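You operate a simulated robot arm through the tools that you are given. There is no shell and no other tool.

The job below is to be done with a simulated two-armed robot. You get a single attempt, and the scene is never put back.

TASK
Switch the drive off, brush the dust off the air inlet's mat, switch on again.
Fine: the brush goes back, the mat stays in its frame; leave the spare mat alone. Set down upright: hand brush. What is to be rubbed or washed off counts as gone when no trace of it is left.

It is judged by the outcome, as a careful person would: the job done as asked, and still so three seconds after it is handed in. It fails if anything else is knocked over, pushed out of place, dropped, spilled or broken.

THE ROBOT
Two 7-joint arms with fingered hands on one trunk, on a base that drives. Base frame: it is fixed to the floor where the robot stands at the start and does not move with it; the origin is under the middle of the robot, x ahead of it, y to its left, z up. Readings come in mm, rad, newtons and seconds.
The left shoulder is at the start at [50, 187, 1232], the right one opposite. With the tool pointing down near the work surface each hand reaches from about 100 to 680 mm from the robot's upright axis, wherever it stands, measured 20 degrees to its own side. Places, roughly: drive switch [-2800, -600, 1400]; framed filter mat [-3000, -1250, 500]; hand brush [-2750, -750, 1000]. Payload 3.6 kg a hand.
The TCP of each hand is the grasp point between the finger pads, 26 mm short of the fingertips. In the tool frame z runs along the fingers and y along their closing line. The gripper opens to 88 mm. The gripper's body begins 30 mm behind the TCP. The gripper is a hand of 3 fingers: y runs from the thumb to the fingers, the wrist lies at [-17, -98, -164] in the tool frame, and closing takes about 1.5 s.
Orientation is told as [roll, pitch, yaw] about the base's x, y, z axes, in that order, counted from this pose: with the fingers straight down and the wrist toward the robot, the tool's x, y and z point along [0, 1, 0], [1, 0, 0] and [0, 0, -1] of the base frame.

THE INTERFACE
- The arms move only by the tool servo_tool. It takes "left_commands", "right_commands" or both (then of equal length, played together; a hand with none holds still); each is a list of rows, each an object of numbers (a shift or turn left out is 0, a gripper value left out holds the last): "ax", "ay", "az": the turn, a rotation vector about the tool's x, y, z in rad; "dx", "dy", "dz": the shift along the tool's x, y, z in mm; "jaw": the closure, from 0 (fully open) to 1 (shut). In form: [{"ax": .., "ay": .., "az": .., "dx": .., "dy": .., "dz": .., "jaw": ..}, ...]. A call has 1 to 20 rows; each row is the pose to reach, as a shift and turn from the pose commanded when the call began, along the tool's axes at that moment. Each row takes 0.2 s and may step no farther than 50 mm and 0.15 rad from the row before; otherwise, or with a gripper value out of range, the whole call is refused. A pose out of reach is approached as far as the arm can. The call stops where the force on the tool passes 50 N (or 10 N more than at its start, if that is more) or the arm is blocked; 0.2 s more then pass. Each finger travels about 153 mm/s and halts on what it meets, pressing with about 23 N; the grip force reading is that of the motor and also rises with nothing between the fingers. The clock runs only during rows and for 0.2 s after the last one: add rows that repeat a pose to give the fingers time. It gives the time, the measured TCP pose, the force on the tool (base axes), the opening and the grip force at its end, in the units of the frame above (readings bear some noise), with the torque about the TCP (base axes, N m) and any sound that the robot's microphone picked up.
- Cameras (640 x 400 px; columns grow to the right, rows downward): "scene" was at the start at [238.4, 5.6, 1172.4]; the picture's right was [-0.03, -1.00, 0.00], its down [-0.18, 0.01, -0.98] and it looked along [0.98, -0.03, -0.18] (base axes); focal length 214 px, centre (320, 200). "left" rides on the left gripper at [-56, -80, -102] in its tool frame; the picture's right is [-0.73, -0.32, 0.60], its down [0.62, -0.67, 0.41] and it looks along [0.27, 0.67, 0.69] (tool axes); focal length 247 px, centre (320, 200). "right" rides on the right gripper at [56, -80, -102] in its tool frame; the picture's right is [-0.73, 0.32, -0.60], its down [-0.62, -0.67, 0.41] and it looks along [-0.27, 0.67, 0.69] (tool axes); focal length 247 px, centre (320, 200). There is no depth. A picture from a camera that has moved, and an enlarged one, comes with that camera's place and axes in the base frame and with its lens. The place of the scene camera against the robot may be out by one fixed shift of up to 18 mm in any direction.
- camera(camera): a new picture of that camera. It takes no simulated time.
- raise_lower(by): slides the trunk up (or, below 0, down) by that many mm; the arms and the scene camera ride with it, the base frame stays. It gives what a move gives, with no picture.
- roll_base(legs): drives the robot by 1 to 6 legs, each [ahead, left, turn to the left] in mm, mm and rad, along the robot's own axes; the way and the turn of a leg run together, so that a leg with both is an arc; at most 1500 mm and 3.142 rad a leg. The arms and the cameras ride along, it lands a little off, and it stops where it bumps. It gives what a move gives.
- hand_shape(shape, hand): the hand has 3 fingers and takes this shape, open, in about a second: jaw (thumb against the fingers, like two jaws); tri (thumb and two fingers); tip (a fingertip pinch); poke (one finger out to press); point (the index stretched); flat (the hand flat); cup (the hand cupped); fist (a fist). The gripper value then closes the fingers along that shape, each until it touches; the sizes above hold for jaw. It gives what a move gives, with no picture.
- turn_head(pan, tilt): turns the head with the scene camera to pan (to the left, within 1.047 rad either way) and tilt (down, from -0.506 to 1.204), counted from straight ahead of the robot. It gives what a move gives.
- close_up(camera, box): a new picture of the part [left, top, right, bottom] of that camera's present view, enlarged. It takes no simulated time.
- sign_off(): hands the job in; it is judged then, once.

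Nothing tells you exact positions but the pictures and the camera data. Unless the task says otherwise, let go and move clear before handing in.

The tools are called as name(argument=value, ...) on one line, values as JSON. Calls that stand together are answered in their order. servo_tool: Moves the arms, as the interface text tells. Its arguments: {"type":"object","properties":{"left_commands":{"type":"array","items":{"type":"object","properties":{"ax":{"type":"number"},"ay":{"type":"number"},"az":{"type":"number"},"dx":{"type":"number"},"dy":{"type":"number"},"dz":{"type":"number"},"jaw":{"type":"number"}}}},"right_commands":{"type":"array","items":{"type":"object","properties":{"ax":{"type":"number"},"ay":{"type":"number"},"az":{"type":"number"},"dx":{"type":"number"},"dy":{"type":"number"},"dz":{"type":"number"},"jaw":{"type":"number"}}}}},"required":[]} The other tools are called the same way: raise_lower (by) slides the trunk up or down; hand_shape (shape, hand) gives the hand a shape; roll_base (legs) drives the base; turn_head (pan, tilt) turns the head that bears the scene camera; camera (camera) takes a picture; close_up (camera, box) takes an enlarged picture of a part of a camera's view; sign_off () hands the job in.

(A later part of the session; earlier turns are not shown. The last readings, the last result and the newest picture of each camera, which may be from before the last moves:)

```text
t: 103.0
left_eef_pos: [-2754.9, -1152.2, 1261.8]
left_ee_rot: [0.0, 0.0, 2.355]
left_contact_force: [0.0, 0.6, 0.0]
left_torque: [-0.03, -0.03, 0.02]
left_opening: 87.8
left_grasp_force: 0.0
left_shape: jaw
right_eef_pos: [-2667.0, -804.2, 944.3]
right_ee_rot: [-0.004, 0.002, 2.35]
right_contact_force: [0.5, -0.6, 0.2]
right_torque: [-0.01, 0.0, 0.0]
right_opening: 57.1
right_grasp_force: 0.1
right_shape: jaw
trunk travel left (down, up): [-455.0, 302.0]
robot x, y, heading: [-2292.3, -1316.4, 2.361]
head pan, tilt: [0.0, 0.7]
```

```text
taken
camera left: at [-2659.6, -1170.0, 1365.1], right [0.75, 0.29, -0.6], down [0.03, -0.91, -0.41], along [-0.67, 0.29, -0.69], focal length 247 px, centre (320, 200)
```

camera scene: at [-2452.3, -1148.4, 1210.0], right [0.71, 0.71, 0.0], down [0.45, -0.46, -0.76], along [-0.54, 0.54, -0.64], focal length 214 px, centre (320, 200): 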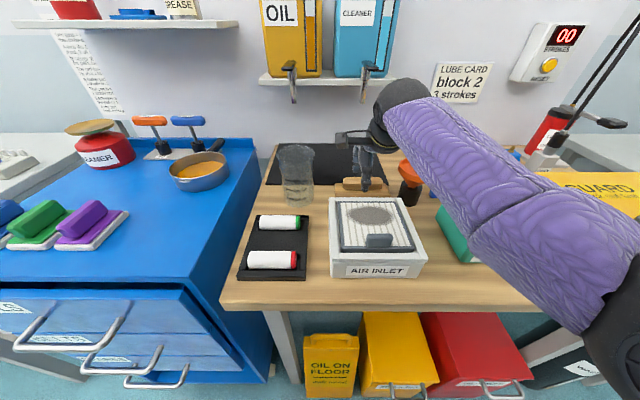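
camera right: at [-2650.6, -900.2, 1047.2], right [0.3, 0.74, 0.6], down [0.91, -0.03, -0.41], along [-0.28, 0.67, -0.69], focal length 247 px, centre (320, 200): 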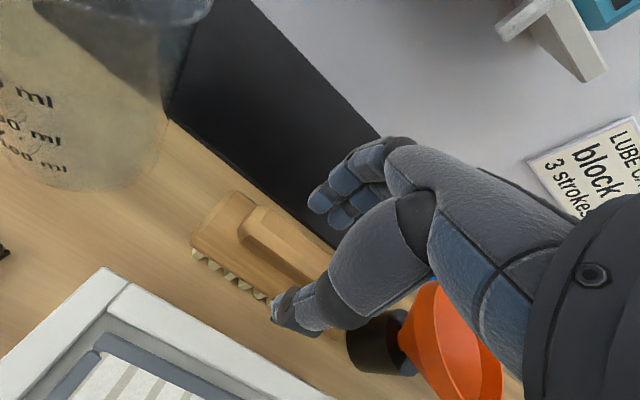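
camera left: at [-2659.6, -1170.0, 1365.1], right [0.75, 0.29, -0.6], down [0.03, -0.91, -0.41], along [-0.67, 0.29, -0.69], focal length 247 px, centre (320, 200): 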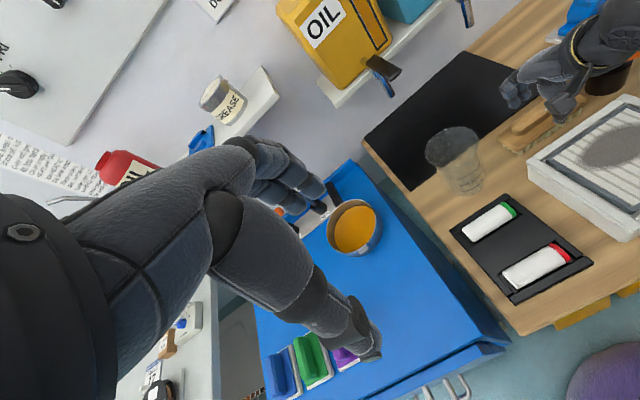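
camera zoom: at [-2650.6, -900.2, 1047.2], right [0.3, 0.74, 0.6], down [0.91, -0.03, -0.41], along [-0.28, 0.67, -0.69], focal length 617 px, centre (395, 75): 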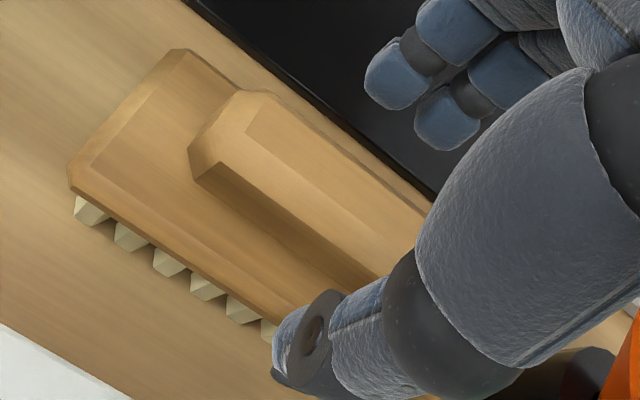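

Clearances look fine. Lowering 15 mm and closing on the handle.

servo_tool(right_commands=[{"dz": 8}, {"dz": 14}, {"dz": 14, "jaw": 0.5}, {"dz": 14, "jaw": 0.6}, {"dz": 14, "jaw": 0.7}, {"dz": 14, "jaw": 0.7}])

close_up(camera="right", box=[180, 170, 400, 330])

close_up(camera="left", box=[440, 20, 640, 180])

```text
t: 104.5
left_eef_pos: [-2755.4, -1153.2, 1263.3]
left_ee_rot: [0.0, 0.001, 2.355]
left_contact_force: [0.3, 0.5, 0.3]
left_torque: [0.03, -0.01, -0.02]
left_opening: 87.8
left_grasp_force: 0.0
left_shape: jaw
right_eef_pos: [-2665.8, -802.8, 930.8]
right_ee_rot: [-0.004, 0.003, 2.353]
right_contact_force: [0.2, -0.8, -1.1]
right_torque: [0.03, -0.03, 0.0]
right_opening: 26.8
right_grasp_force: 0.1
right_shape: jaw
trunk travel left (down, up): [-455.0, 302.0]
robot x, y, heading: [-2291.5, -1314.1, 2.354]
head pan, tilt: [0.0, 0.7]
```

```text
2.50 times, centred on (290, 250) of right
camera zoom: at [-2649.7, -899.0, 1033.7], right [0.3, 0.74, 0.6], down [0.91, -0.03, -0.41], along [-0.28, 0.67, -0.69], focal length 617 px, centre (395, 75)
```

zoom: 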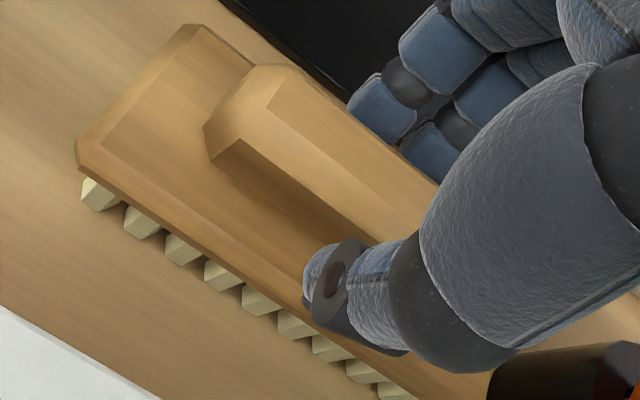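

```text
2.50 times, centred on (540, 100) of left
camera zoom: at [-2659.7, -1170.0, 1365.1], right [0.75, 0.29, -0.6], down [0.03, -0.91, -0.41], along [-0.67, 0.29, -0.69], focal length 617 px, centre (-230, 450)
```

zoom: 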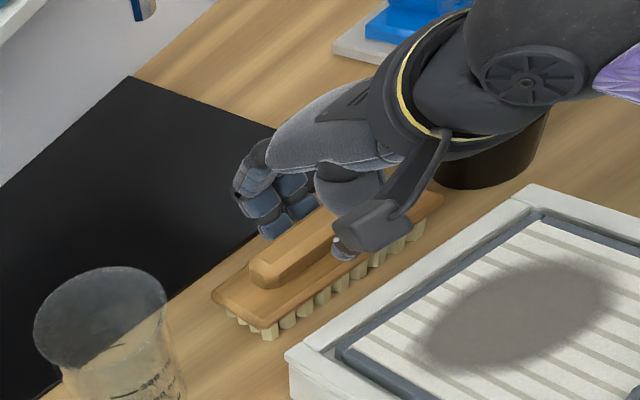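

Thumb and fingers are about to meet the handle sides; closing fully.

servo_tool(right_commands=[{"jaw": 0.8}, {"jaw": 0.9}, {"jaw": 1.0}, {"jaw": 1.0}, {"jaw": 1.0}, {"jaw": 1.0}])

close_up(camera="right", box=[180, 170, 400, 330])

close_up(camera="left", box=[440, 20, 640, 180])

```text
t: 105.8
left_eef_pos: [-2756.7, -1152.6, 1262.2]
left_ee_rot: [-0.002, 0.001, 2.355]
left_contact_force: [-0.3, -0.9, -0.7]
left_torque: [-0.02, -0.01, 0.0]
left_opening: 87.8
left_grasp_force: 0.0
left_shape: jaw
right_eef_pos: [-2665.2, -803.1, 931.8]
right_ee_rot: [-0.003, 0.003, 2.35]
right_contact_force: [-0.2, 0.2, 0.4]
right_torque: [-0.03, -0.03, 0.01]
right_opening: 18.2
right_grasp_force: 23.2
right_shape: jaw
trunk travel left (down, up): [-455.0, 302.0]
robot x, y, heading: [-2291.7, -1315.3, 2.356]
head pan, tilt: [0.0, 0.7]
```

```text
2.50 times, centred on (290, 250) of right
camera zoom: at [-2649.8, -899.0, 1033.6], right [0.3, 0.74, 0.6], down [0.91, -0.03, -0.41], along [-0.28, 0.67, -0.69], focal length 617 px, centre (395, 75)
```

zoom: 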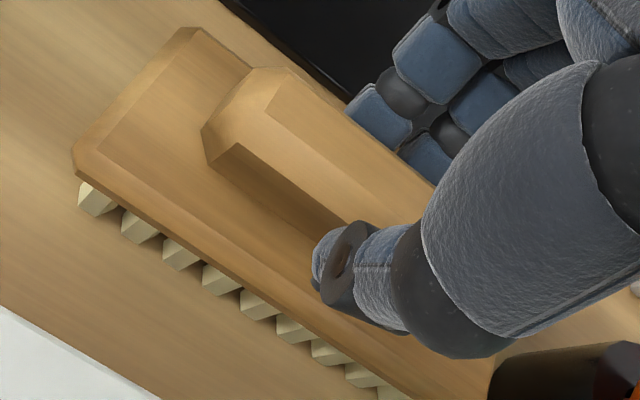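

```text
2.50 times, centred on (540, 100) of left
camera zoom: at [-2659.7, -1169.9, 1365.1], right [0.75, 0.29, -0.6], down [0.03, -0.91, -0.41], along [-0.67, 0.29, -0.69], focal length 617 px, centre (-230, 450)
```

zoom: 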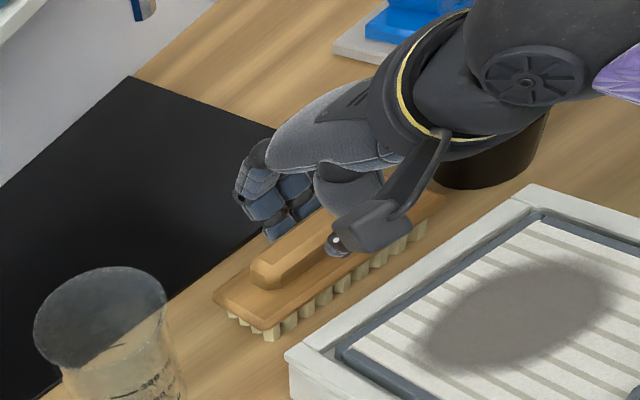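

The brush is held firmly (18 mm, 23 N); its home is grasp point N 1316.7, U 2452.5, z 931.8. I'll lift it and carry it over the mat, staying above the frame.

servo_tool(right_commands=[{"dz": -10}, {"dz": -30}, {"dz": -50}, {"dz": -68}, {"dz": -68, "dy": -30}, {"dz": -68, "dy": -60}, {"dz": -68, "dy": -90}, {"dz": -68, "dy": -104}, {"dz": -68, "dy": -104}])

camera(camera="left")

close_up(camera="left", box=[480, 40, 640, 240])

camera(camera="right")

camera(camera="scene")

```text
t: 107.8
left_eef_pos: [-2754.6, -1152.0, 1262.1]
left_ee_rot: [0.0, 0.0, 2.353]
left_contact_force: [-1.0, -0.5, -0.2]
left_torque: [0.02, 0.0, -0.02]
left_opening: 87.7
left_grasp_force: 0.1
left_shape: jaw
right_eef_pos: [-2603.8, -831.2, 1060.3]
right_ee_rot: [-0.034, -0.131, 2.326]
right_contact_force: [-0.6, 0.2, -1.9]
right_torque: [-0.06, -0.01, -0.01]
right_opening: 18.3
right_grasp_force: 23.2
right_shape: jaw
trunk travel left (down, up): [-455.0, 302.0]
robot x, y, heading: [-2291.7, -1314.6, 2.356]
head pan, tilt: [0.0, 0.7]
stopped in row 9 (right hand): the arm was blocked; the commanded pose is now the measured one
```

```text
taken
camera left: at [-2659.7, -1169.5, 1365.1], right [0.75, 0.29, -0.6], down [0.03, -0.91, -0.41], along [-0.67, 0.29, -0.69], focal length 247 px, centre (320, 200)
```

left: 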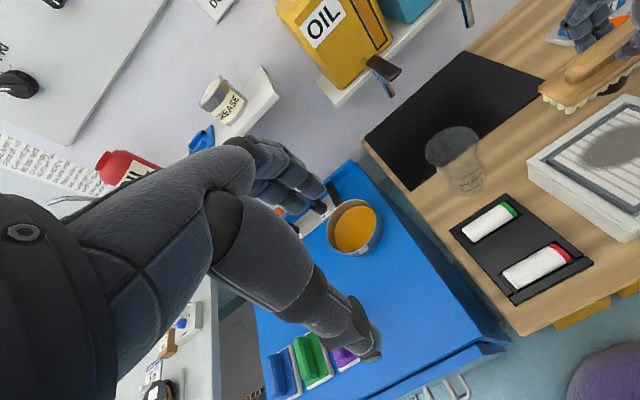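

```text
2.00 times, centred on (560, 140) of left
camera zoom: at [-2659.7, -1169.5, 1365.1], right [0.75, 0.29, -0.6], down [0.03, -0.91, -0.41], along [-0.67, 0.29, -0.69], focal length 494 px, centre (-160, 320)
```

zoom: 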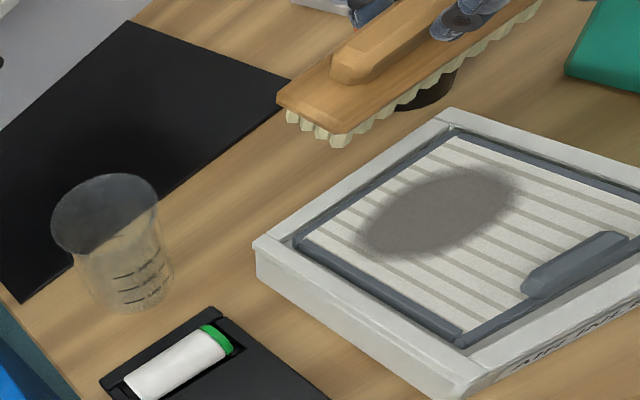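

```text
taken
camera right: at [-2584.6, -937.6, 1150.0], right [0.36, 0.66, 0.66], down [0.88, -0.01, -0.47], along [-0.31, 0.75, -0.58], focal length 247 px, centre (320, 200)
```

right: 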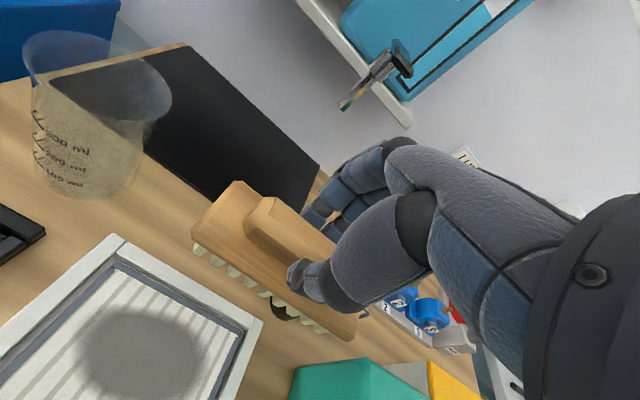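

```text
taken
camera scene: at [-2452.2, -1148.0, 1209.9], right [0.71, 0.71, 0.0], down [0.45, -0.46, -0.76], along [-0.54, 0.54, -0.64], focal length 214 px, centre (320, 200)
```

scene: 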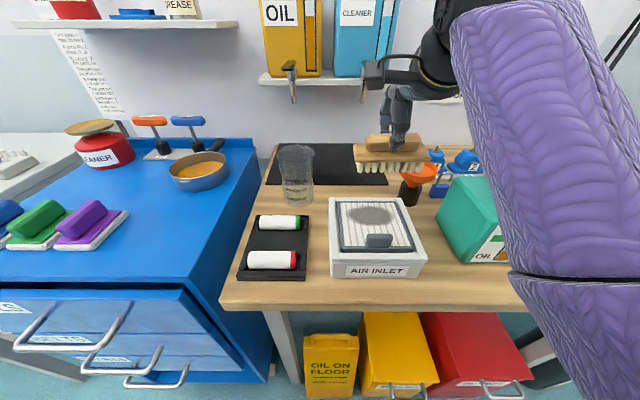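

The arm folds too far again when pulling in. I'll back the base 70 mm and raise the trunk ~110 mm so the strokes happen in the arm's comfortable range.

roll_base(legs=[[-70, 0, 0]])

raise_lower(by=112)

```text
t: 108.8
left_eef_pos: [-2704.7, -1204.3, 1264.3]
left_ee_rot: [0.001, -0.002, 2.352]
left_contact_force: [0.2, -0.5, 1.4]
left_torque: [0.0, 0.02, 0.01]
left_opening: 87.9
left_grasp_force: 0.0
left_shape: jaw
right_eef_pos: [-2553.7, -882.0, 1061.6]
right_ee_rot: [-0.036, -0.134, 2.323]
right_contact_force: [0.5, -0.1, -0.3]
right_torque: [0.0, -0.02, -0.02]
right_opening: 18.0
right_grasp_force: 23.2
right_shape: jaw
trunk travel left (down, up): [-455.0, 302.0]
robot x, y, heading: [-2243.0, -1362.5, 2.35]
head pan, tilt: [0.0, 0.7]
```

```text
t: 110.3
left_eef_pos: [-2706.9, -1201.6, 1374.5]
left_ee_rot: [0.001, 0.0, 2.354]
left_contact_force: [0.5, -0.4, -0.4]
left_torque: [0.0, 0.05, 0.03]
left_opening: 87.6
left_grasp_force: 0.1
left_shape: jaw
right_eef_pos: [-2548.2, -872.6, 1169.5]
right_ee_rot: [-0.054, -0.131, 2.316]
right_contact_force: [0.5, 0.4, -1.4]
right_torque: [0.0, 0.0, 0.0]
right_opening: 18.1
right_grasp_force: 22.8
right_shape: jaw
trunk travel left (down, up): [-567.0, 190.0]
robot x, y, heading: [-2240.0, -1368.0, 2.351]
head pan, tilt: [0.0, 0.7]
```

servo_tool(right_commands=[{"ax": 0.03, "ay": 0.013, "az": -0.01, "dx": 10, "dy": 2, "dz": 35}, {"ax": 0.065, "ay": 0.027, "az": -0.019, "dx": 22, "dy": 4, "dz": 70}, {"ax": 0.1, "ay": 0.04, "az": -0.028, "dx": 33, "dy": 6, "dz": 110}, {"ax": 0.131, "ay": 0.054, "az": -0.038, "dx": 43.7, "dy": 7.6, "dz": 145}, {"ax": 0.131, "ay": 0.054, "az": -0.038, "dx": 43.7, "dy": 7.6, "dz": 145}])

camera(camera="left")

camera(camera="scene")

camera(camera="right")

```text
t: 111.5
left_eef_pos: [-2707.2, -1202.2, 1374.7]
left_ee_rot: [0.002, 0.0, 2.354]
left_contact_force: [0.6, -0.5, -0.5]
left_torque: [-0.04, 0.0, 0.0]
left_opening: 87.8
left_grasp_force: 0.1
left_shape: jaw
right_eef_pos: [-2600.2, -888.1, 1027.0]
right_ee_rot: [0.02, 0.002, 2.361]
right_contact_force: [0.0, -0.5, -0.9]
right_torque: [-0.01, 0.02, -0.01]
right_opening: 18.1
right_grasp_force: 23.0
right_shape: jaw
trunk travel left (down, up): [-567.0, 190.0]
robot x, y, heading: [-2244.0, -1366.9, 2.352]
head pan, tilt: [0.0, 0.7]
```

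```text
taken
camera left: at [-2609.4, -1219.5, 1477.3], right [0.75, 0.29, -0.6], down [0.03, -0.91, -0.41], along [-0.67, 0.29, -0.69], focal length 247 px, centre (320, 200)
```

left: 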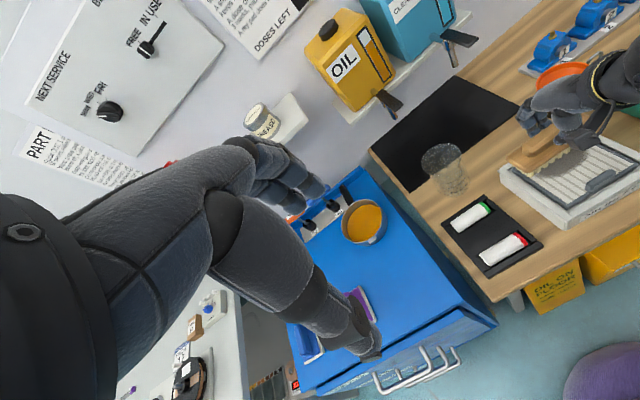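

```text
taken
camera scene: at [-2397.7, -1202.4, 1325.8], right [0.71, 0.7, 0.0], down [0.45, -0.46, -0.77], along [-0.54, 0.54, -0.64], focal length 214 px, centre (320, 200)
```

scene: 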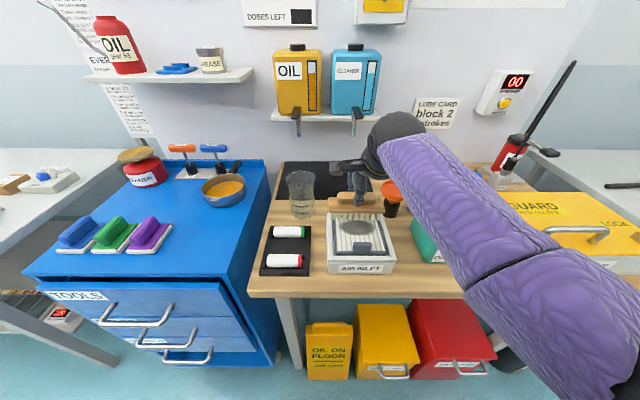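

```text
taken
camera right: at [-2581.8, -982.1, 1131.8], right [0.3, 0.75, 0.58], down [0.91, -0.03, -0.42], along [-0.3, 0.66, -0.69], focal length 247 px, centre (320, 200)
```

right: 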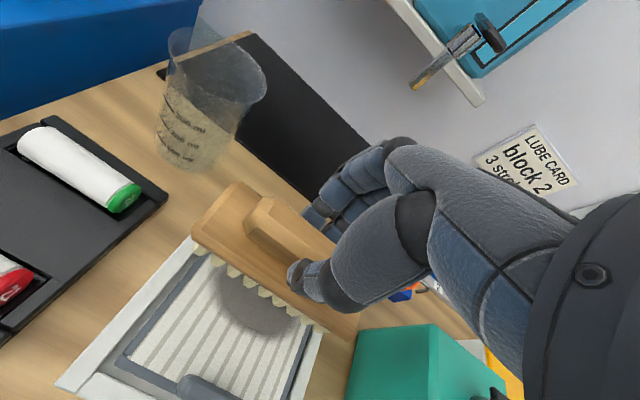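

The brush hangs over the mat. I'll trim the roll and sideways offset and lower to ~15 mm above the mat.

servo_tool(right_commands=[{"ay": -0.01, "az": 0.003, "dx": -7, "dz": 10}, {"ay": -0.02, "az": 0.006, "dx": -13.5, "dz": 25}, {"ay": -0.02, "az": 0.006, "dx": -13.5, "dz": 38}, {"ay": -0.02, "az": 0.006, "dx": -13.5, "dz": 38}])

close_up(camera="left", box=[480, 80, 640, 240])

close_up(camera="right", box=[40, 160, 380, 400])

close_up(camera="scene", box=[310, 160, 430, 280])

```text
t: 112.5
left_eef_pos: [-2705.5, -1202.6, 1375.8]
left_ee_rot: [0.0, -0.001, 2.352]
left_contact_force: [-0.9, 0.2, 0.5]
left_torque: [0.01, -0.02, -0.02]
left_opening: 87.8
left_grasp_force: 0.1
left_shape: jaw
right_eef_pos: [-2591.3, -877.7, 992.7]
right_ee_rot: [-0.002, -0.005, 2.353]
right_contact_force: [1.8, -1.2, 10.8]
right_torque: [-0.02, -0.07, 0.02]
right_opening: 18.7
right_grasp_force: 22.7
right_shape: jaw
trunk travel left (down, up): [-567.0, 190.0]
robot x, y, heading: [-2243.2, -1367.8, 2.35]
head pan, tilt: [0.0, 0.7]
```

```text
2.50 times, centred on (560, 160) of left
camera zoom: at [-2609.3, -1220.2, 1477.6], right [0.75, 0.29, -0.6], down [0.03, -0.91, -0.41], along [-0.67, 0.29, -0.69], focal length 617 px, centre (-280, 300)
```

zoom: 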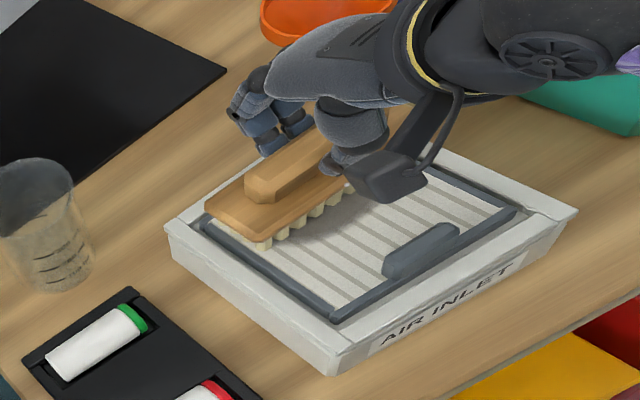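

```text
1.67 times, centred on (210, 280) of right
camera zoom: at [-2574.8, -973.7, 1095.0], right [0.3, 0.74, 0.6], down [0.91, -0.03, -0.41], along [-0.29, 0.67, -0.68], focal length 412 px, centre (503, 67)
```

zoom: 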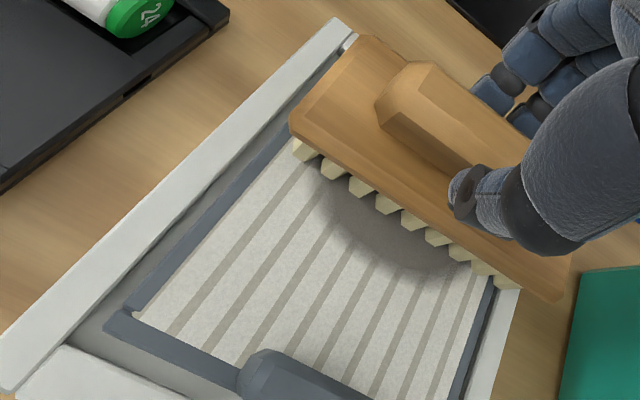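

```text
3.33 times, centred on (370, 220) of scene
camera zoom: at [-2397.6, -1203.1, 1326.1], right [0.71, 0.7, 0.0], down [0.45, -0.46, -0.77], along [-0.54, 0.54, -0.64], focal length 715 px, centre (153, 133)
```

zoom: 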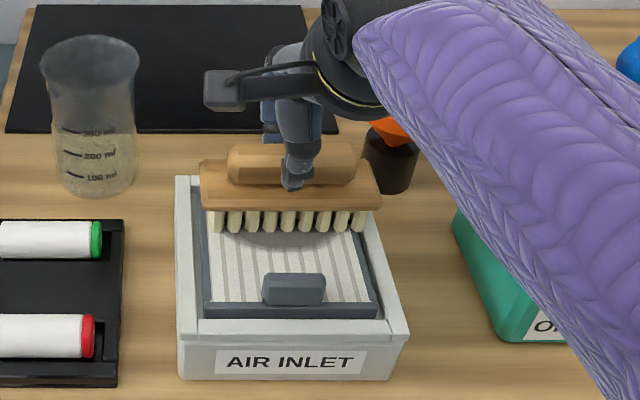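

The bristles just touched at z≈993 with 11 N; the right-most tufts sit on the frame's right side. I'll lift a little, shift ~5 mm left, and come down softly.

servo_tool(right_commands=[{"dz": -8}, {"dz": -8, "dx": 5}, {"dz": -8, "dx": 5}])

close_up(camera="right", box=[140, 160, 380, 340])

close_up(camera="scene", box=[330, 190, 410, 250])

```text
t: 113.3
left_eef_pos: [-2706.8, -1201.7, 1375.5]
left_ee_rot: [0.001, 0.0, 2.353]
left_contact_force: [1.2, -1.1, 0.2]
left_torque: [0.01, 0.0, 0.02]
left_opening: 87.6
left_grasp_force: 0.0
left_shape: jaw
right_eef_pos: [-2594.6, -882.2, 997.3]
right_ee_rot: [-0.004, 0.002, 2.355]
right_contact_force: [-0.8, 1.0, -2.0]
right_torque: [-0.02, 0.01, -0.01]
right_opening: 18.4
right_grasp_force: 22.8
right_shape: jaw
trunk travel left (down, up): [-567.0, 190.0]
robot x, y, heading: [-2245.4, -1364.4, 2.353]
head pan, tilt: [0.0, 0.7]
```

```text
2.22 times, centred on (260, 250) of right
camera zoom: at [-2578.8, -977.3, 1100.1], right [0.29, 0.74, 0.6], down [0.91, -0.03, -0.41], along [-0.28, 0.67, -0.69], focal length 549 px, centre (453, 89)
```

zoom: 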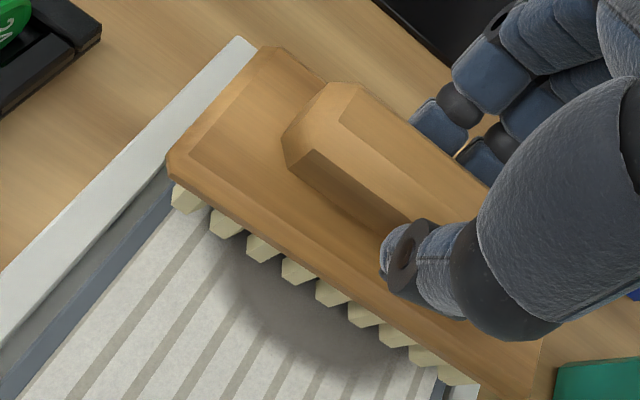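

```text
6.67 times, centred on (370, 220) of scene
camera zoom: at [-2398.4, -1202.0, 1325.7], right [0.71, 0.7, 0.0], down [0.45, -0.46, -0.76], along [-0.54, 0.54, -0.64], focal length 1430 px, centre (-13, 67)
```

zoom: 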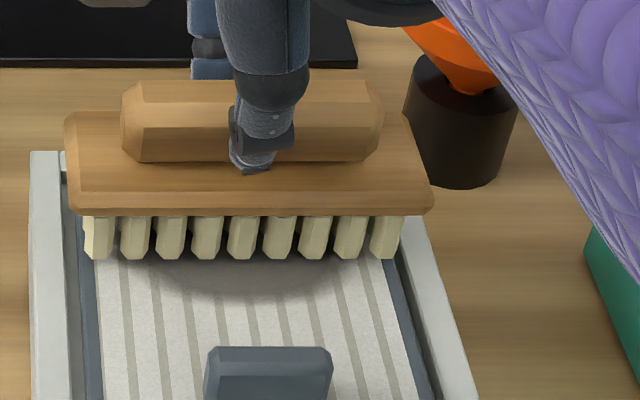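

The bristle row is about as wide as the frame itself, so both ends ride on the frame bars. I'll lower gently until light contact and look.

servo_tool(right_commands=[{"dz": 3}, {"dz": 6}, {"dz": 8}, {"dz": 8}])

close_up(camera="right", box=[140, 160, 380, 340])

close_up(camera="left", box=[500, 110, 620, 210])

```text
t: 114.3
left_eef_pos: [-2705.4, -1204.1, 1376.2]
left_ee_rot: [-0.001, 0.0, 2.353]
left_contact_force: [-0.1, -0.3, 0.3]
left_torque: [-0.01, -0.03, 0.01]
left_opening: 87.7
left_grasp_force: 0.1
left_shape: jaw
right_eef_pos: [-2595.6, -882.3, 992.7]
right_ee_rot: [-0.003, -0.005, 2.356]
right_contact_force: [2.0, -0.7, 12.4]
right_torque: [-0.06, -0.04, -0.02]
right_opening: 18.5
right_grasp_force: 23.2
right_shape: jaw
trunk travel left (down, up): [-567.0, 190.0]
robot x, y, heading: [-2242.6, -1363.5, 2.354]
head pan, tilt: [0.0, 0.7]
```

```text
2.22 times, centred on (260, 250) of right
camera zoom: at [-2579.3, -978.0, 1094.8], right [0.3, 0.74, 0.6], down [0.91, -0.03, -0.41], along [-0.29, 0.67, -0.68], focal length 549 px, centre (453, 89)
```

zoom: 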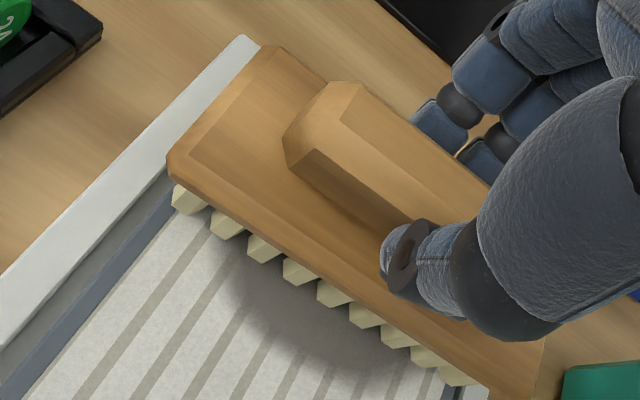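

```text
4.00 times, centred on (560, 160) of left
camera zoom: at [-2608.9, -1220.7, 1477.7], right [0.75, 0.29, -0.6], down [0.03, -0.91, -0.41], along [-0.67, 0.29, -0.69], focal length 988 px, centre (-640, 360)
```

zoom: 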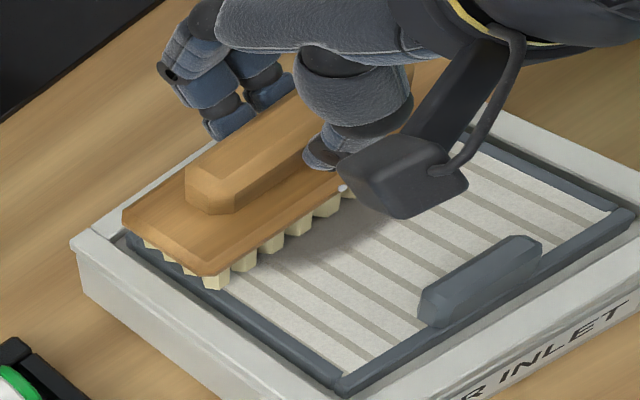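

Light contact, evenly on both ends. I'll do one careful forward-and-back stroke and see whether the dust reacts.

servo_tool(right_commands=[{"dy": -8}, {"dy": -16}, {"dy": -24}, {"dy": -16}, {"dy": -8}, {"dy": 0}, {"dy": 8}, {"dy": 16}, {"dy": 22}, {"dy": 14}, {"dy": 6}, {"dy": -2}, {"dy": -10}, {"dy": -18}, {"dy": -24}])

close_up(camera="right", box=[140, 160, 380, 340])

close_up(camera="left", box=[500, 110, 620, 210])

close_up(camera="scene", box=[320, 180, 420, 270])

```text
t: 117.5
left_eef_pos: [-2706.5, -1201.7, 1374.4]
left_ee_rot: [0.0, 0.001, 2.353]
left_contact_force: [0.1, 0.1, -0.3]
left_torque: [0.02, -0.01, 0.0]
left_opening: 87.8
left_grasp_force: 0.1
left_shape: jaw
right_eef_pos: [-2579.1, -881.2, 1001.4]
right_ee_rot: [-0.018, -0.024, 2.342]
right_contact_force: [0.7, 0.0, -0.7]
right_torque: [-0.02, 0.02, 0.02]
right_opening: 19.5
right_grasp_force: 22.6
right_shape: jaw
trunk travel left (down, up): [-567.0, 190.0]
robot x, y, heading: [-2243.3, -1367.8, 2.351]
head pan, tilt: [0.0, 0.7]
```

```text
2.22 times, centred on (260, 250) of right
camera zoom: at [-2562.1, -979.9, 1101.8], right [0.31, 0.72, 0.62], down [0.91, -0.03, -0.41], along [-0.28, 0.69, -0.67], focal length 549 px, centre (453, 89)
```

zoom: 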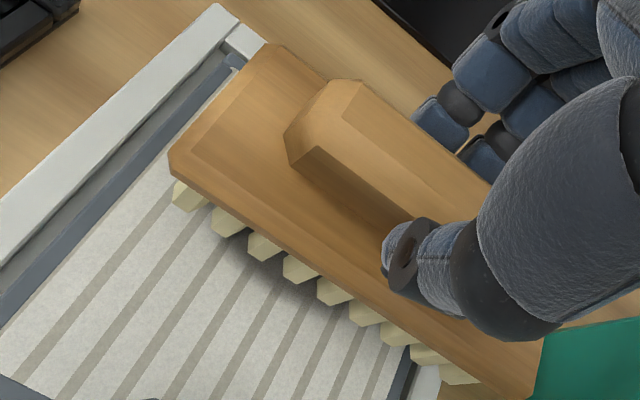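

```text
4.00 times, centred on (560, 160) of left
camera zoom: at [-2610.0, -1219.6, 1477.0], right [0.75, 0.29, -0.6], down [0.03, -0.91, -0.41], along [-0.67, 0.29, -0.69], focal length 988 px, centre (-640, 360)
```

zoom: 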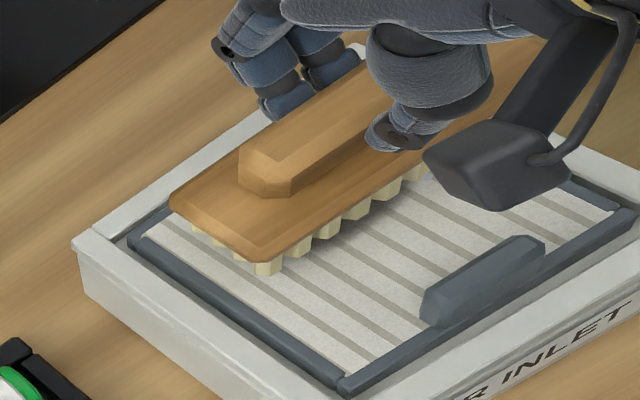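

```text
4.44 times, centred on (370, 225) of scene
camera zoom: at [-2398.3, -1202.5, 1325.7], right [0.71, 0.7, 0.0], down [0.45, -0.46, -0.76], along [-0.54, 0.54, -0.64], focal length 953 px, centre (98, 89)
```

zoom: 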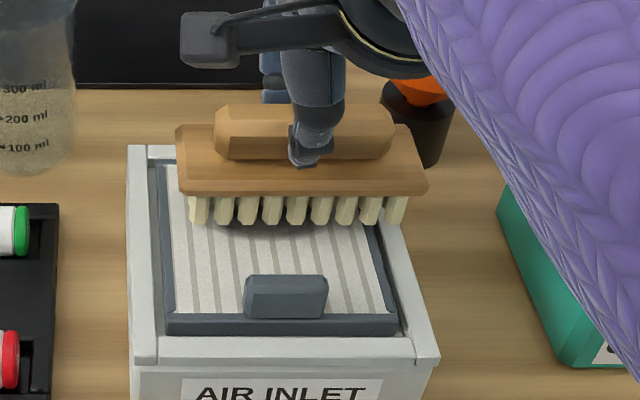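

The dust seems to be coming off. I'll lift the brush and look at the mat.

servo_tool(right_commands=[{"dz": -10}, {"dz": -20, "dy": 15}, {"dz": -35, "dy": 40}, {"dz": -50, "dy": 60}, {"dz": -50, "dy": 75}])

close_up(camera="left", box=[480, 90, 640, 230])

close_up(camera="scene", box=[310, 180, 420, 280])

camera(camera="right")

```text
t: 118.7
left_eef_pos: [-2707.1, -1202.0, 1376.2]
left_ee_rot: [-0.001, 0.002, 2.352]
left_contact_force: [-0.2, 0.2, -1.0]
left_torque: [-0.01, -0.01, 0.0]
left_opening: 87.8
left_grasp_force: 0.1
left_shape: jaw
right_eef_pos: [-2631.4, -846.6, 1040.0]
right_ee_rot: [-0.004, 0.003, 2.354]
right_contact_force: [-0.5, -0.5, -1.8]
right_torque: [-0.02, 0.01, -0.02]
right_opening: 19.2
right_grasp_force: 23.5
right_shape: jaw
trunk travel left (down, up): [-567.0, 190.0]
robot x, y, heading: [-2242.6, -1366.1, 2.351]
head pan, tilt: [0.0, 0.7]
```

```text
2.86 times, centred on (560, 160) of left
camera zoom: at [-2610.8, -1219.1, 1476.9], right [0.75, 0.29, -0.6], down [0.03, -0.91, -0.41], along [-0.67, 0.29, -0.69], focal length 706 px, centre (-366, 314)
```

zoom: 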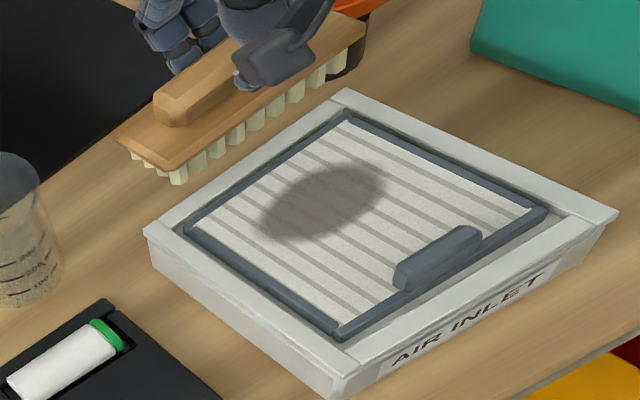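

```text
4.00 times, centred on (365, 230) of scene
camera zoom: at [-2399.0, -1202.1, 1325.6], right [0.71, 0.7, 0.0], down [0.45, -0.46, -0.76], along [-0.54, 0.54, -0.64], focal length 858 px, centre (140, 80)
```

zoom: 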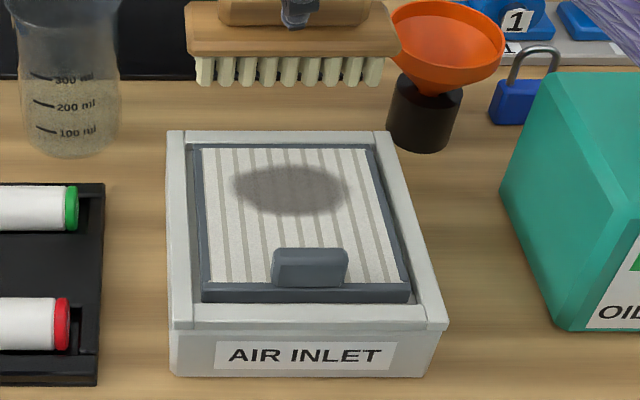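

```text
taken
camera right: at [-2615.4, -941.5, 1142.7], right [0.29, 0.74, 0.6], down [0.91, -0.03, -0.41], along [-0.28, 0.67, -0.69], focal length 247 px, centre (320, 200)
```

right: 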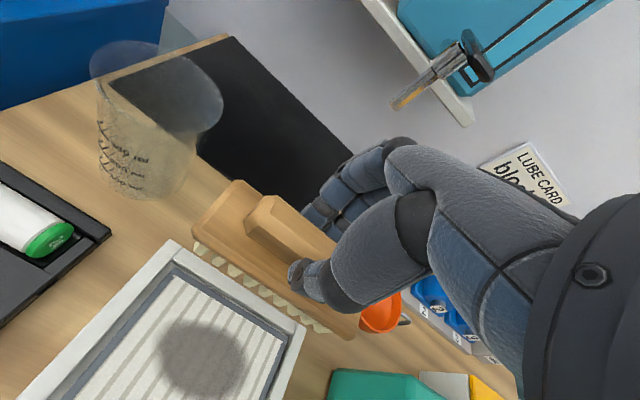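

The dust has thinned a little, so repeated strokes work. To get a wider stroke range I'll raise the trunk and come slightly closer, keeping the brush clear.

servo_tool(right_commands=[{"dy": -20, "dz": -10}, {"dy": -40, "dz": -20}, {"dy": -40, "dz": -20}])

raise_lower(by=110)

roll_base(legs=[[48, 0, 0]])

camera(camera="right")

camera(camera="scene")

```text
t: 119.5
left_eef_pos: [-2707.3, -1201.0, 1374.6]
left_ee_rot: [-0.001, 0.0, 2.351]
left_contact_force: [-0.7, -0.1, 0.1]
left_torque: [-0.02, -0.01, 0.01]
left_opening: 87.8
left_grasp_force: 0.1
left_shape: jaw
right_eef_pos: [-2603.0, -872.6, 1061.8]
right_ee_rot: [-0.003, 0.002, 2.356]
right_contact_force: [1.2, 0.7, -1.2]
right_torque: [0.0, 0.01, -0.01]
right_opening: 19.4
right_grasp_force: 23.0
right_shape: jaw
trunk travel left (down, up): [-567.0, 190.0]
robot x, y, heading: [-2241.7, -1366.3, 2.356]
head pan, tilt: [0.0, 0.7]
```

```text
t: 120.9
left_eef_pos: [-2706.1, -1202.0, 1484.9]
left_ee_rot: [0.0, 0.003, 2.352]
left_contact_force: [-0.1, -0.4, 0.3]
left_torque: [-0.04, 0.01, -0.03]
left_opening: 87.9
left_grasp_force: 0.1
left_shape: jaw
right_eef_pos: [-2602.7, -874.6, 1170.6]
right_ee_rot: [-0.005, 0.002, 2.354]
right_contact_force: [-0.1, 0.0, -1.9]
right_torque: [-0.01, -0.02, -0.01]
right_opening: 19.2
right_grasp_force: 23.0
right_shape: jaw
trunk travel left (down, up): [-677.0, 80.0]
robot x, y, heading: [-2247.2, -1365.9, 2.351]
head pan, tilt: [0.0, 0.7]
```

```text
t: 121.8
left_eef_pos: [-2740.6, -1168.7, 1485.9]
left_ee_rot: [0.001, 0.0, 2.352]
left_contact_force: [1.1, 0.5, -0.6]
left_torque: [0.01, 0.01, 0.01]
left_opening: 87.9
left_grasp_force: 0.0
left_shape: jaw
right_eef_pos: [-2636.9, -840.0, 1170.4]
right_ee_rot: [-0.003, 0.0, 2.355]
right_contact_force: [-0.3, 0.9, -0.1]
right_torque: [-0.02, -0.01, 0.04]
right_opening: 19.5
right_grasp_force: 23.4
right_shape: jaw
trunk travel left (down, up): [-677.0, 80.0]
robot x, y, heading: [-2279.8, -1332.0, 2.351]
head pan, tilt: [0.0, 0.7]
```

```text
taken
camera right: at [-2619.9, -935.9, 1272.9], right [0.29, 0.74, 0.6], down [0.91, -0.03, -0.41], along [-0.29, 0.67, -0.69], focal length 247 px, centre (320, 200)
```

right: 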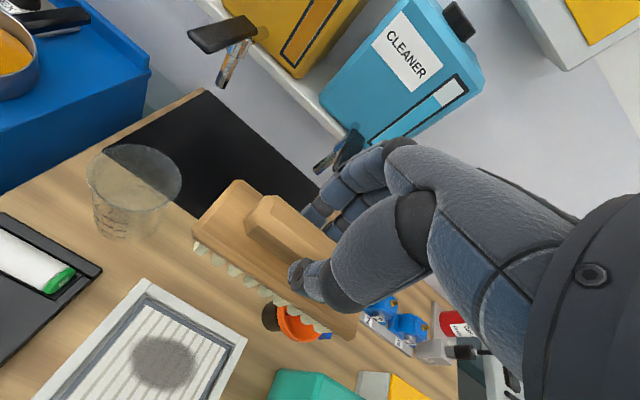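

```text
taken
camera scene: at [-2430.2, -1169.8, 1437.1], right [0.71, 0.7, 0.0], down [0.45, -0.46, -0.77], along [-0.54, 0.54, -0.64], focal length 214 px, centre (320, 200)
```

scene: 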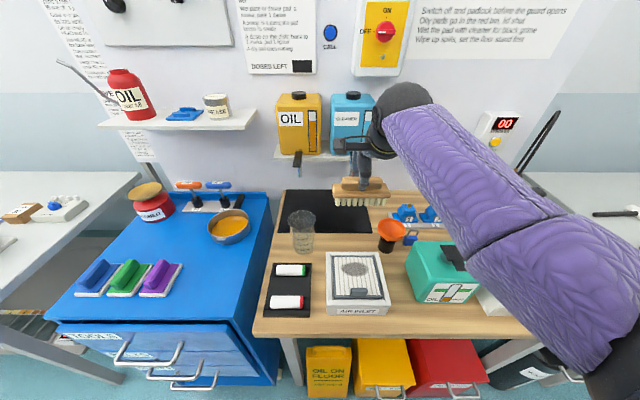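

servo_tool(right_commands=[{"dy": -20, "dz": 10}, {"dy": -40, "dz": 40}, {"dy": -56, "dz": 80}, {"dy": -56, "dz": 120}, {"dy": -56, "dz": 150}, {"dy": -56, "dz": 165}, {"dy": -56, "dz": 165}])

close_up(camera="scene", box=[310, 200, 410, 300])

camera(camera="scene")

```text
t: 123.4
left_eef_pos: [-2739.6, -1167.4, 1484.9]
left_ee_rot: [0.002, 0.0, 2.353]
left_contact_force: [-0.6, 0.1, -0.4]
left_torque: [-0.01, -0.03, -0.01]
left_opening: 88.1
left_grasp_force: 0.0
left_shape: jaw
right_eef_pos: [-2593.9, -877.8, 1004.7]
right_ee_rot: [-0.01, 0.003, 2.352]
right_contact_force: [-0.5, -0.2, -0.8]
right_torque: [-0.01, -0.02, 0.01]
right_opening: 19.2
right_grasp_force: 23.5
right_shape: jaw
trunk travel left (down, up): [-677.0, 80.0]
robot x, y, heading: [-2278.5, -1332.2, 2.35]
head pan, tilt: [0.0, 0.7]
```

```text
4.00 times, centred on (360, 250) of scene
camera zoom: at [-2431.0, -1169.0, 1436.8], right [0.71, 0.7, 0.0], down [0.45, -0.46, -0.76], along [-0.54, 0.54, -0.64], focal length 858 px, centre (160, 0)
```

zoom: 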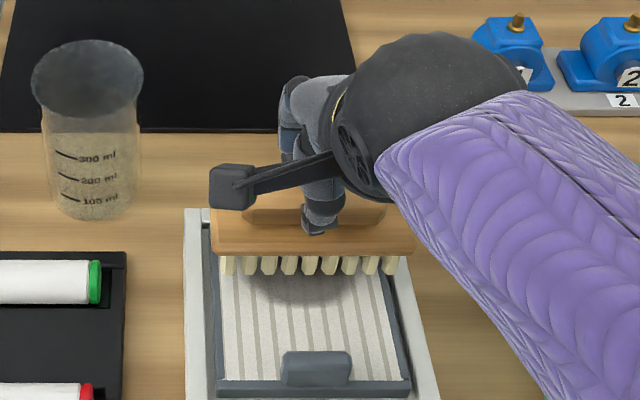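

```text
taken
camera scene: at [-2431.0, -1169.0, 1436.8], right [0.71, 0.7, 0.0], down [0.45, -0.46, -0.76], along [-0.54, 0.54, -0.64], focal length 214 px, centre (320, 200)
```

scene: 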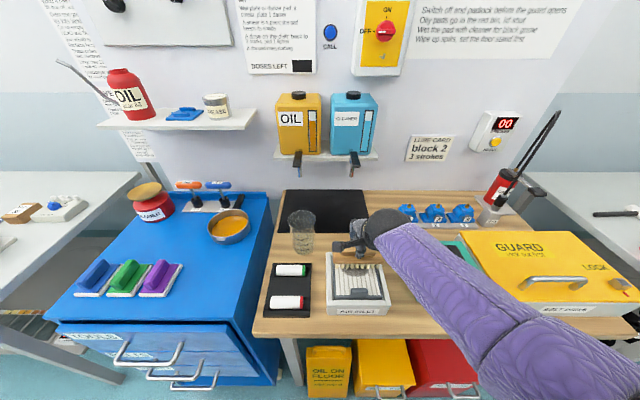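

Good posture now. I'll test the stroke range just above the mat before touching.

servo_tool(right_commands=[{"dx": 3, "dy": -12}, {"dx": 3, "dy": -24}, {"dx": 3, "dy": -32}, {"dx": 3, "dy": -32}])

close_up(camera="scene", box=[310, 200, 410, 300])

close_up(camera="left", box=[480, 90, 640, 230])

```text
t: 124.6
left_eef_pos: [-2740.7, -1166.8, 1484.4]
left_ee_rot: [0.002, 0.002, 2.353]
left_contact_force: [0.0, -0.7, 0.2]
left_torque: [0.02, -0.05, 0.01]
left_opening: 88.0
left_grasp_force: 0.0
left_shape: jaw
right_eef_pos: [-2587.1, -845.1, 1045.7]
right_ee_rot: [-0.04, -0.087, 2.328]
right_contact_force: [-0.2, 0.4, -0.8]
right_torque: [-0.03, -0.03, 0.01]
right_opening: 19.3
right_grasp_force: 23.2
right_shape: jaw
trunk travel left (down, up): [-677.0, 80.0]
robot x, y, heading: [-2273.7, -1328.6, 2.352]
head pan, tilt: [0.0, 0.7]
stopped in row 4 (right hand): the arm was blocked; the commanded pose is now the measured one
```

```text
4.00 times, centred on (360, 250) of scene
camera zoom: at [-2431.1, -1168.8, 1436.8], right [0.71, 0.7, 0.0], down [0.45, -0.46, -0.76], along [-0.54, 0.54, -0.64], focal length 858 px, centre (160, 0)
```

zoom: 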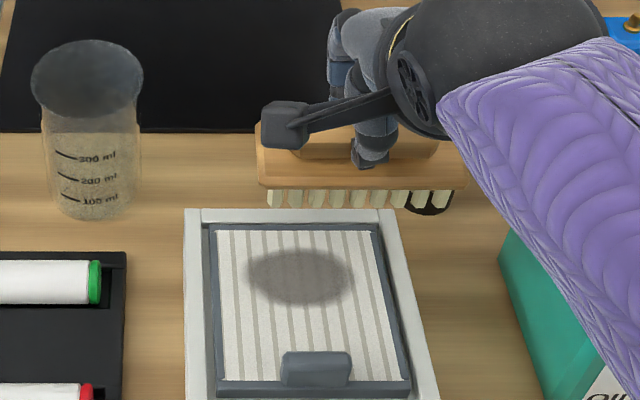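

```text
2.86 times, centred on (560, 160) of left
camera zoom: at [-2644.1, -1184.6, 1587.1], right [0.75, 0.29, -0.6], down [0.03, -0.91, -0.41], along [-0.67, 0.29, -0.69], focal length 706 px, centre (-366, 314)
```

zoom: 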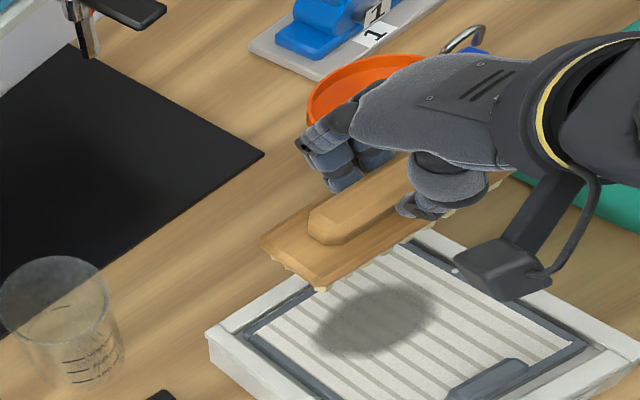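

Pulling the arm in always hits its fold limit, so I'll hold the arm in its comfortable pose and make the strokes by driving the base a few centimetres to and fro. First restore the brush's posture.

servo_tool(right_commands=[{"ax": 0.044, "ay": 0.02, "az": -0.013, "dx": 16, "dy": 1, "dz": 5}, {"ax": 0.087, "ay": 0.04, "az": -0.026, "dx": 32, "dy": 3, "dz": 15}, {"ax": 0.087, "ay": 0.04, "az": -0.026, "dx": 32, "dy": 3, "dz": 25}, {"ax": 0.087, "ay": 0.04, "az": -0.026, "dx": 32, "dy": 3, "dz": 25}])

roll_base(legs=[[-24, 0, 0]])

close_up(camera="scene", box=[310, 200, 410, 300])

```text
t: 125.6
left_eef_pos: [-2741.5, -1168.2, 1485.1]
left_ee_rot: [0.001, 0.001, 2.35]
left_contact_force: [-0.7, -1.1, 0.1]
left_torque: [0.02, 0.01, -0.01]
left_opening: 87.9
left_grasp_force: 0.1
left_shape: jaw
right_eef_pos: [-2616.4, -867.4, 1021.5]
right_ee_rot: [0.006, 0.001, 2.355]
right_contact_force: [-0.1, 0.0, -0.9]
right_torque: [0.02, -0.02, 0.03]
right_opening: 19.2
right_grasp_force: 22.5
right_shape: jaw
trunk travel left (down, up): [-677.0, 80.0]
robot x, y, heading: [-2275.7, -1331.1, 2.353]
head pan, tilt: [0.0, 0.7]
```

```text
t: 126.4
left_eef_pos: [-2728.1, -1181.6, 1484.7]
left_ee_rot: [0.001, 0.003, 2.353]
left_contact_force: [-0.1, -0.5, 0.5]
left_torque: [0.0, 0.01, 0.0]
left_opening: 87.6
left_grasp_force: 0.0
left_shape: jaw
right_eef_pos: [-2601.4, -881.8, 1019.1]
right_ee_rot: [0.006, 0.004, 2.356]
right_contact_force: [-0.4, -0.4, -1.8]
right_torque: [-0.05, 0.02, 0.01]
right_opening: 19.1
right_grasp_force: 23.0
right_shape: jaw
trunk travel left (down, up): [-677.0, 80.0]
robot x, y, heading: [-2257.3, -1345.8, 2.353]
head pan, tilt: [0.0, 0.7]
```

```text
4.00 times, centred on (360, 250) of scene
camera zoom: at [-2417.7, -1182.7, 1436.2], right [0.71, 0.7, 0.0], down [0.46, -0.46, -0.76], along [-0.54, 0.54, -0.65], focal length 858 px, centre (160, 0)
```

zoom: 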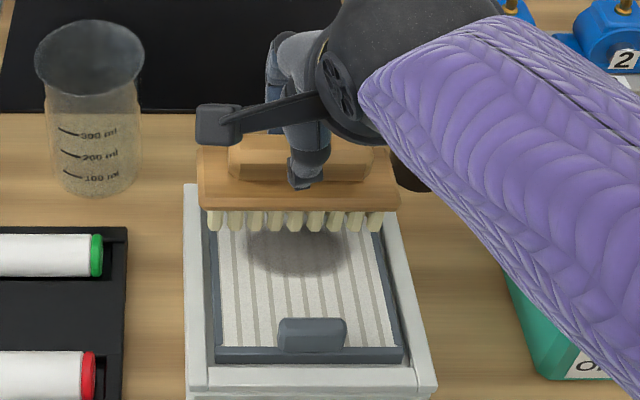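

servo_tool(right_commands=[{"dx": -5, "dz": 12, "ay": -0.005}, {"dx": -5, "dz": 20, "ay": -0.005}, {"dx": -5, "dz": 26, "ay": -0.005}, {"dx": -5, "dz": 30, "ay": -0.005}, {"dx": -5, "dz": 30, "ay": -0.005}])

close_up(camera="scene", box=[310, 200, 410, 300])

```text
t: 127.6
left_eef_pos: [-2724.2, -1183.9, 1485.4]
left_ee_rot: [0.001, 0.001, 2.352]
left_contact_force: [-0.5, -0.5, 0.1]
left_torque: [0.02, 0.04, -0.01]
left_opening: 87.8
left_grasp_force: 0.1
left_shape: jaw
right_eef_pos: [-2593.5, -881.5, 995.5]
right_ee_rot: [0.0, 0.002, 2.355]
right_contact_force: [0.5, 0.0, -1.5]
right_torque: [-0.03, 0.0, -0.02]
right_opening: 19.6
right_grasp_force: 22.4
right_shape: jaw
right hand out of reach, approached as far as the arm can: row 4, 5
trunk travel left (down, up): [-677.0, 80.0]
robot x, y, heading: [-2265.0, -1346.5, 2.348]
head pan, tilt: [0.0, 0.7]
```

```text
4.00 times, centred on (360, 250) of scene
camera zoom: at [-2414.6, -1185.8, 1436.9], right [0.71, 0.7, 0.0], down [0.45, -0.46, -0.77], along [-0.54, 0.54, -0.64], focal length 858 px, centre (160, 0)
```

zoom: 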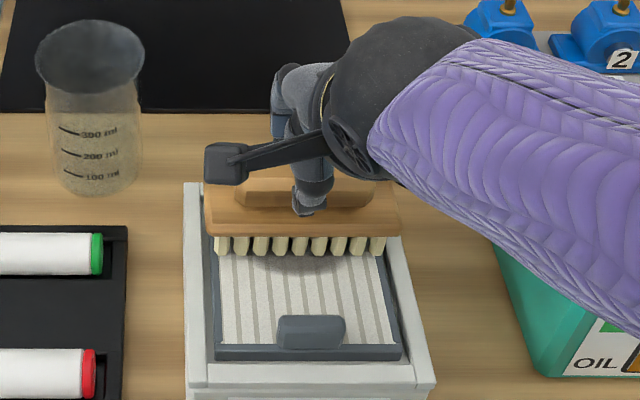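

servo_tool(right_commands=[{"dz": -12}, {"dz": -25}, {"dz": -25}])

raise_lower(by=-22)

servo_tool(right_commands=[{"dz": 2}, {"dz": 5}, {"dz": 8}, {"dz": 8}])

```text
t: 128.4
left_eef_pos: [-2725.8, -1183.4, 1484.3]
left_ee_rot: [0.0, 0.0, 2.353]
left_contact_force: [0.7, 0.0, -0.5]
left_torque: [-0.02, 0.01, 0.03]
left_opening: 87.8
left_grasp_force: 0.1
left_shape: jaw
right_eef_pos: [-2595.1, -881.4, 1021.1]
right_ee_rot: [-0.001, 0.003, 2.354]
right_contact_force: [0.5, 0.7, -1.2]
right_torque: [0.01, 0.02, -0.02]
right_opening: 19.3
right_grasp_force: 22.6
right_shape: jaw
trunk travel left (down, up): [-677.0, 80.0]
robot x, y, heading: [-2260.8, -1349.9, 2.35]
head pan, tilt: [0.0, 0.7]
```

```text
t: 129.1
left_eef_pos: [-2724.5, -1183.8, 1463.3]
left_ee_rot: [0.0, 0.0, 2.353]
left_contact_force: [0.9, 0.6, -1.1]
left_torque: [0.0, -0.01, -0.01]
left_opening: 87.8
left_grasp_force: 0.1
left_shape: jaw
right_eef_pos: [-2595.4, -881.0, 999.8]
right_ee_rot: [0.001, 0.001, 2.353]
right_contact_force: [0.2, -0.2, -1.2]
right_torque: [-0.03, -0.02, -0.06]
right_opening: 19.1
right_grasp_force: 23.2
right_shape: jaw
trunk travel left (down, up): [-655.0, 102.0]
robot x, y, heading: [-2260.8, -1351.6, 2.35]
head pan, tilt: [0.0, 0.7]
```

```text
t: 130.1
left_eef_pos: [-2725.0, -1185.1, 1463.6]
left_ee_rot: [-0.001, 0.002, 2.353]
left_contact_force: [-0.4, -0.4, 0.3]
left_torque: [0.0, 0.01, 0.02]
left_opening: 87.7
left_grasp_force: 0.2
left_shape: jaw
right_eef_pos: [-2593.7, -880.0, 991.8]
right_ee_rot: [0.001, -0.002, 2.355]
right_contact_force: [0.8, -1.0, 8.4]
right_torque: [0.05, 0.01, -0.01]
right_opening: 19.2
right_grasp_force: 23.2
right_shape: jaw
trunk travel left (down, up): [-655.0, 102.0]
robot x, y, heading: [-2259.3, -1350.0, 2.347]
head pan, tilt: [0.0, 0.7]
```

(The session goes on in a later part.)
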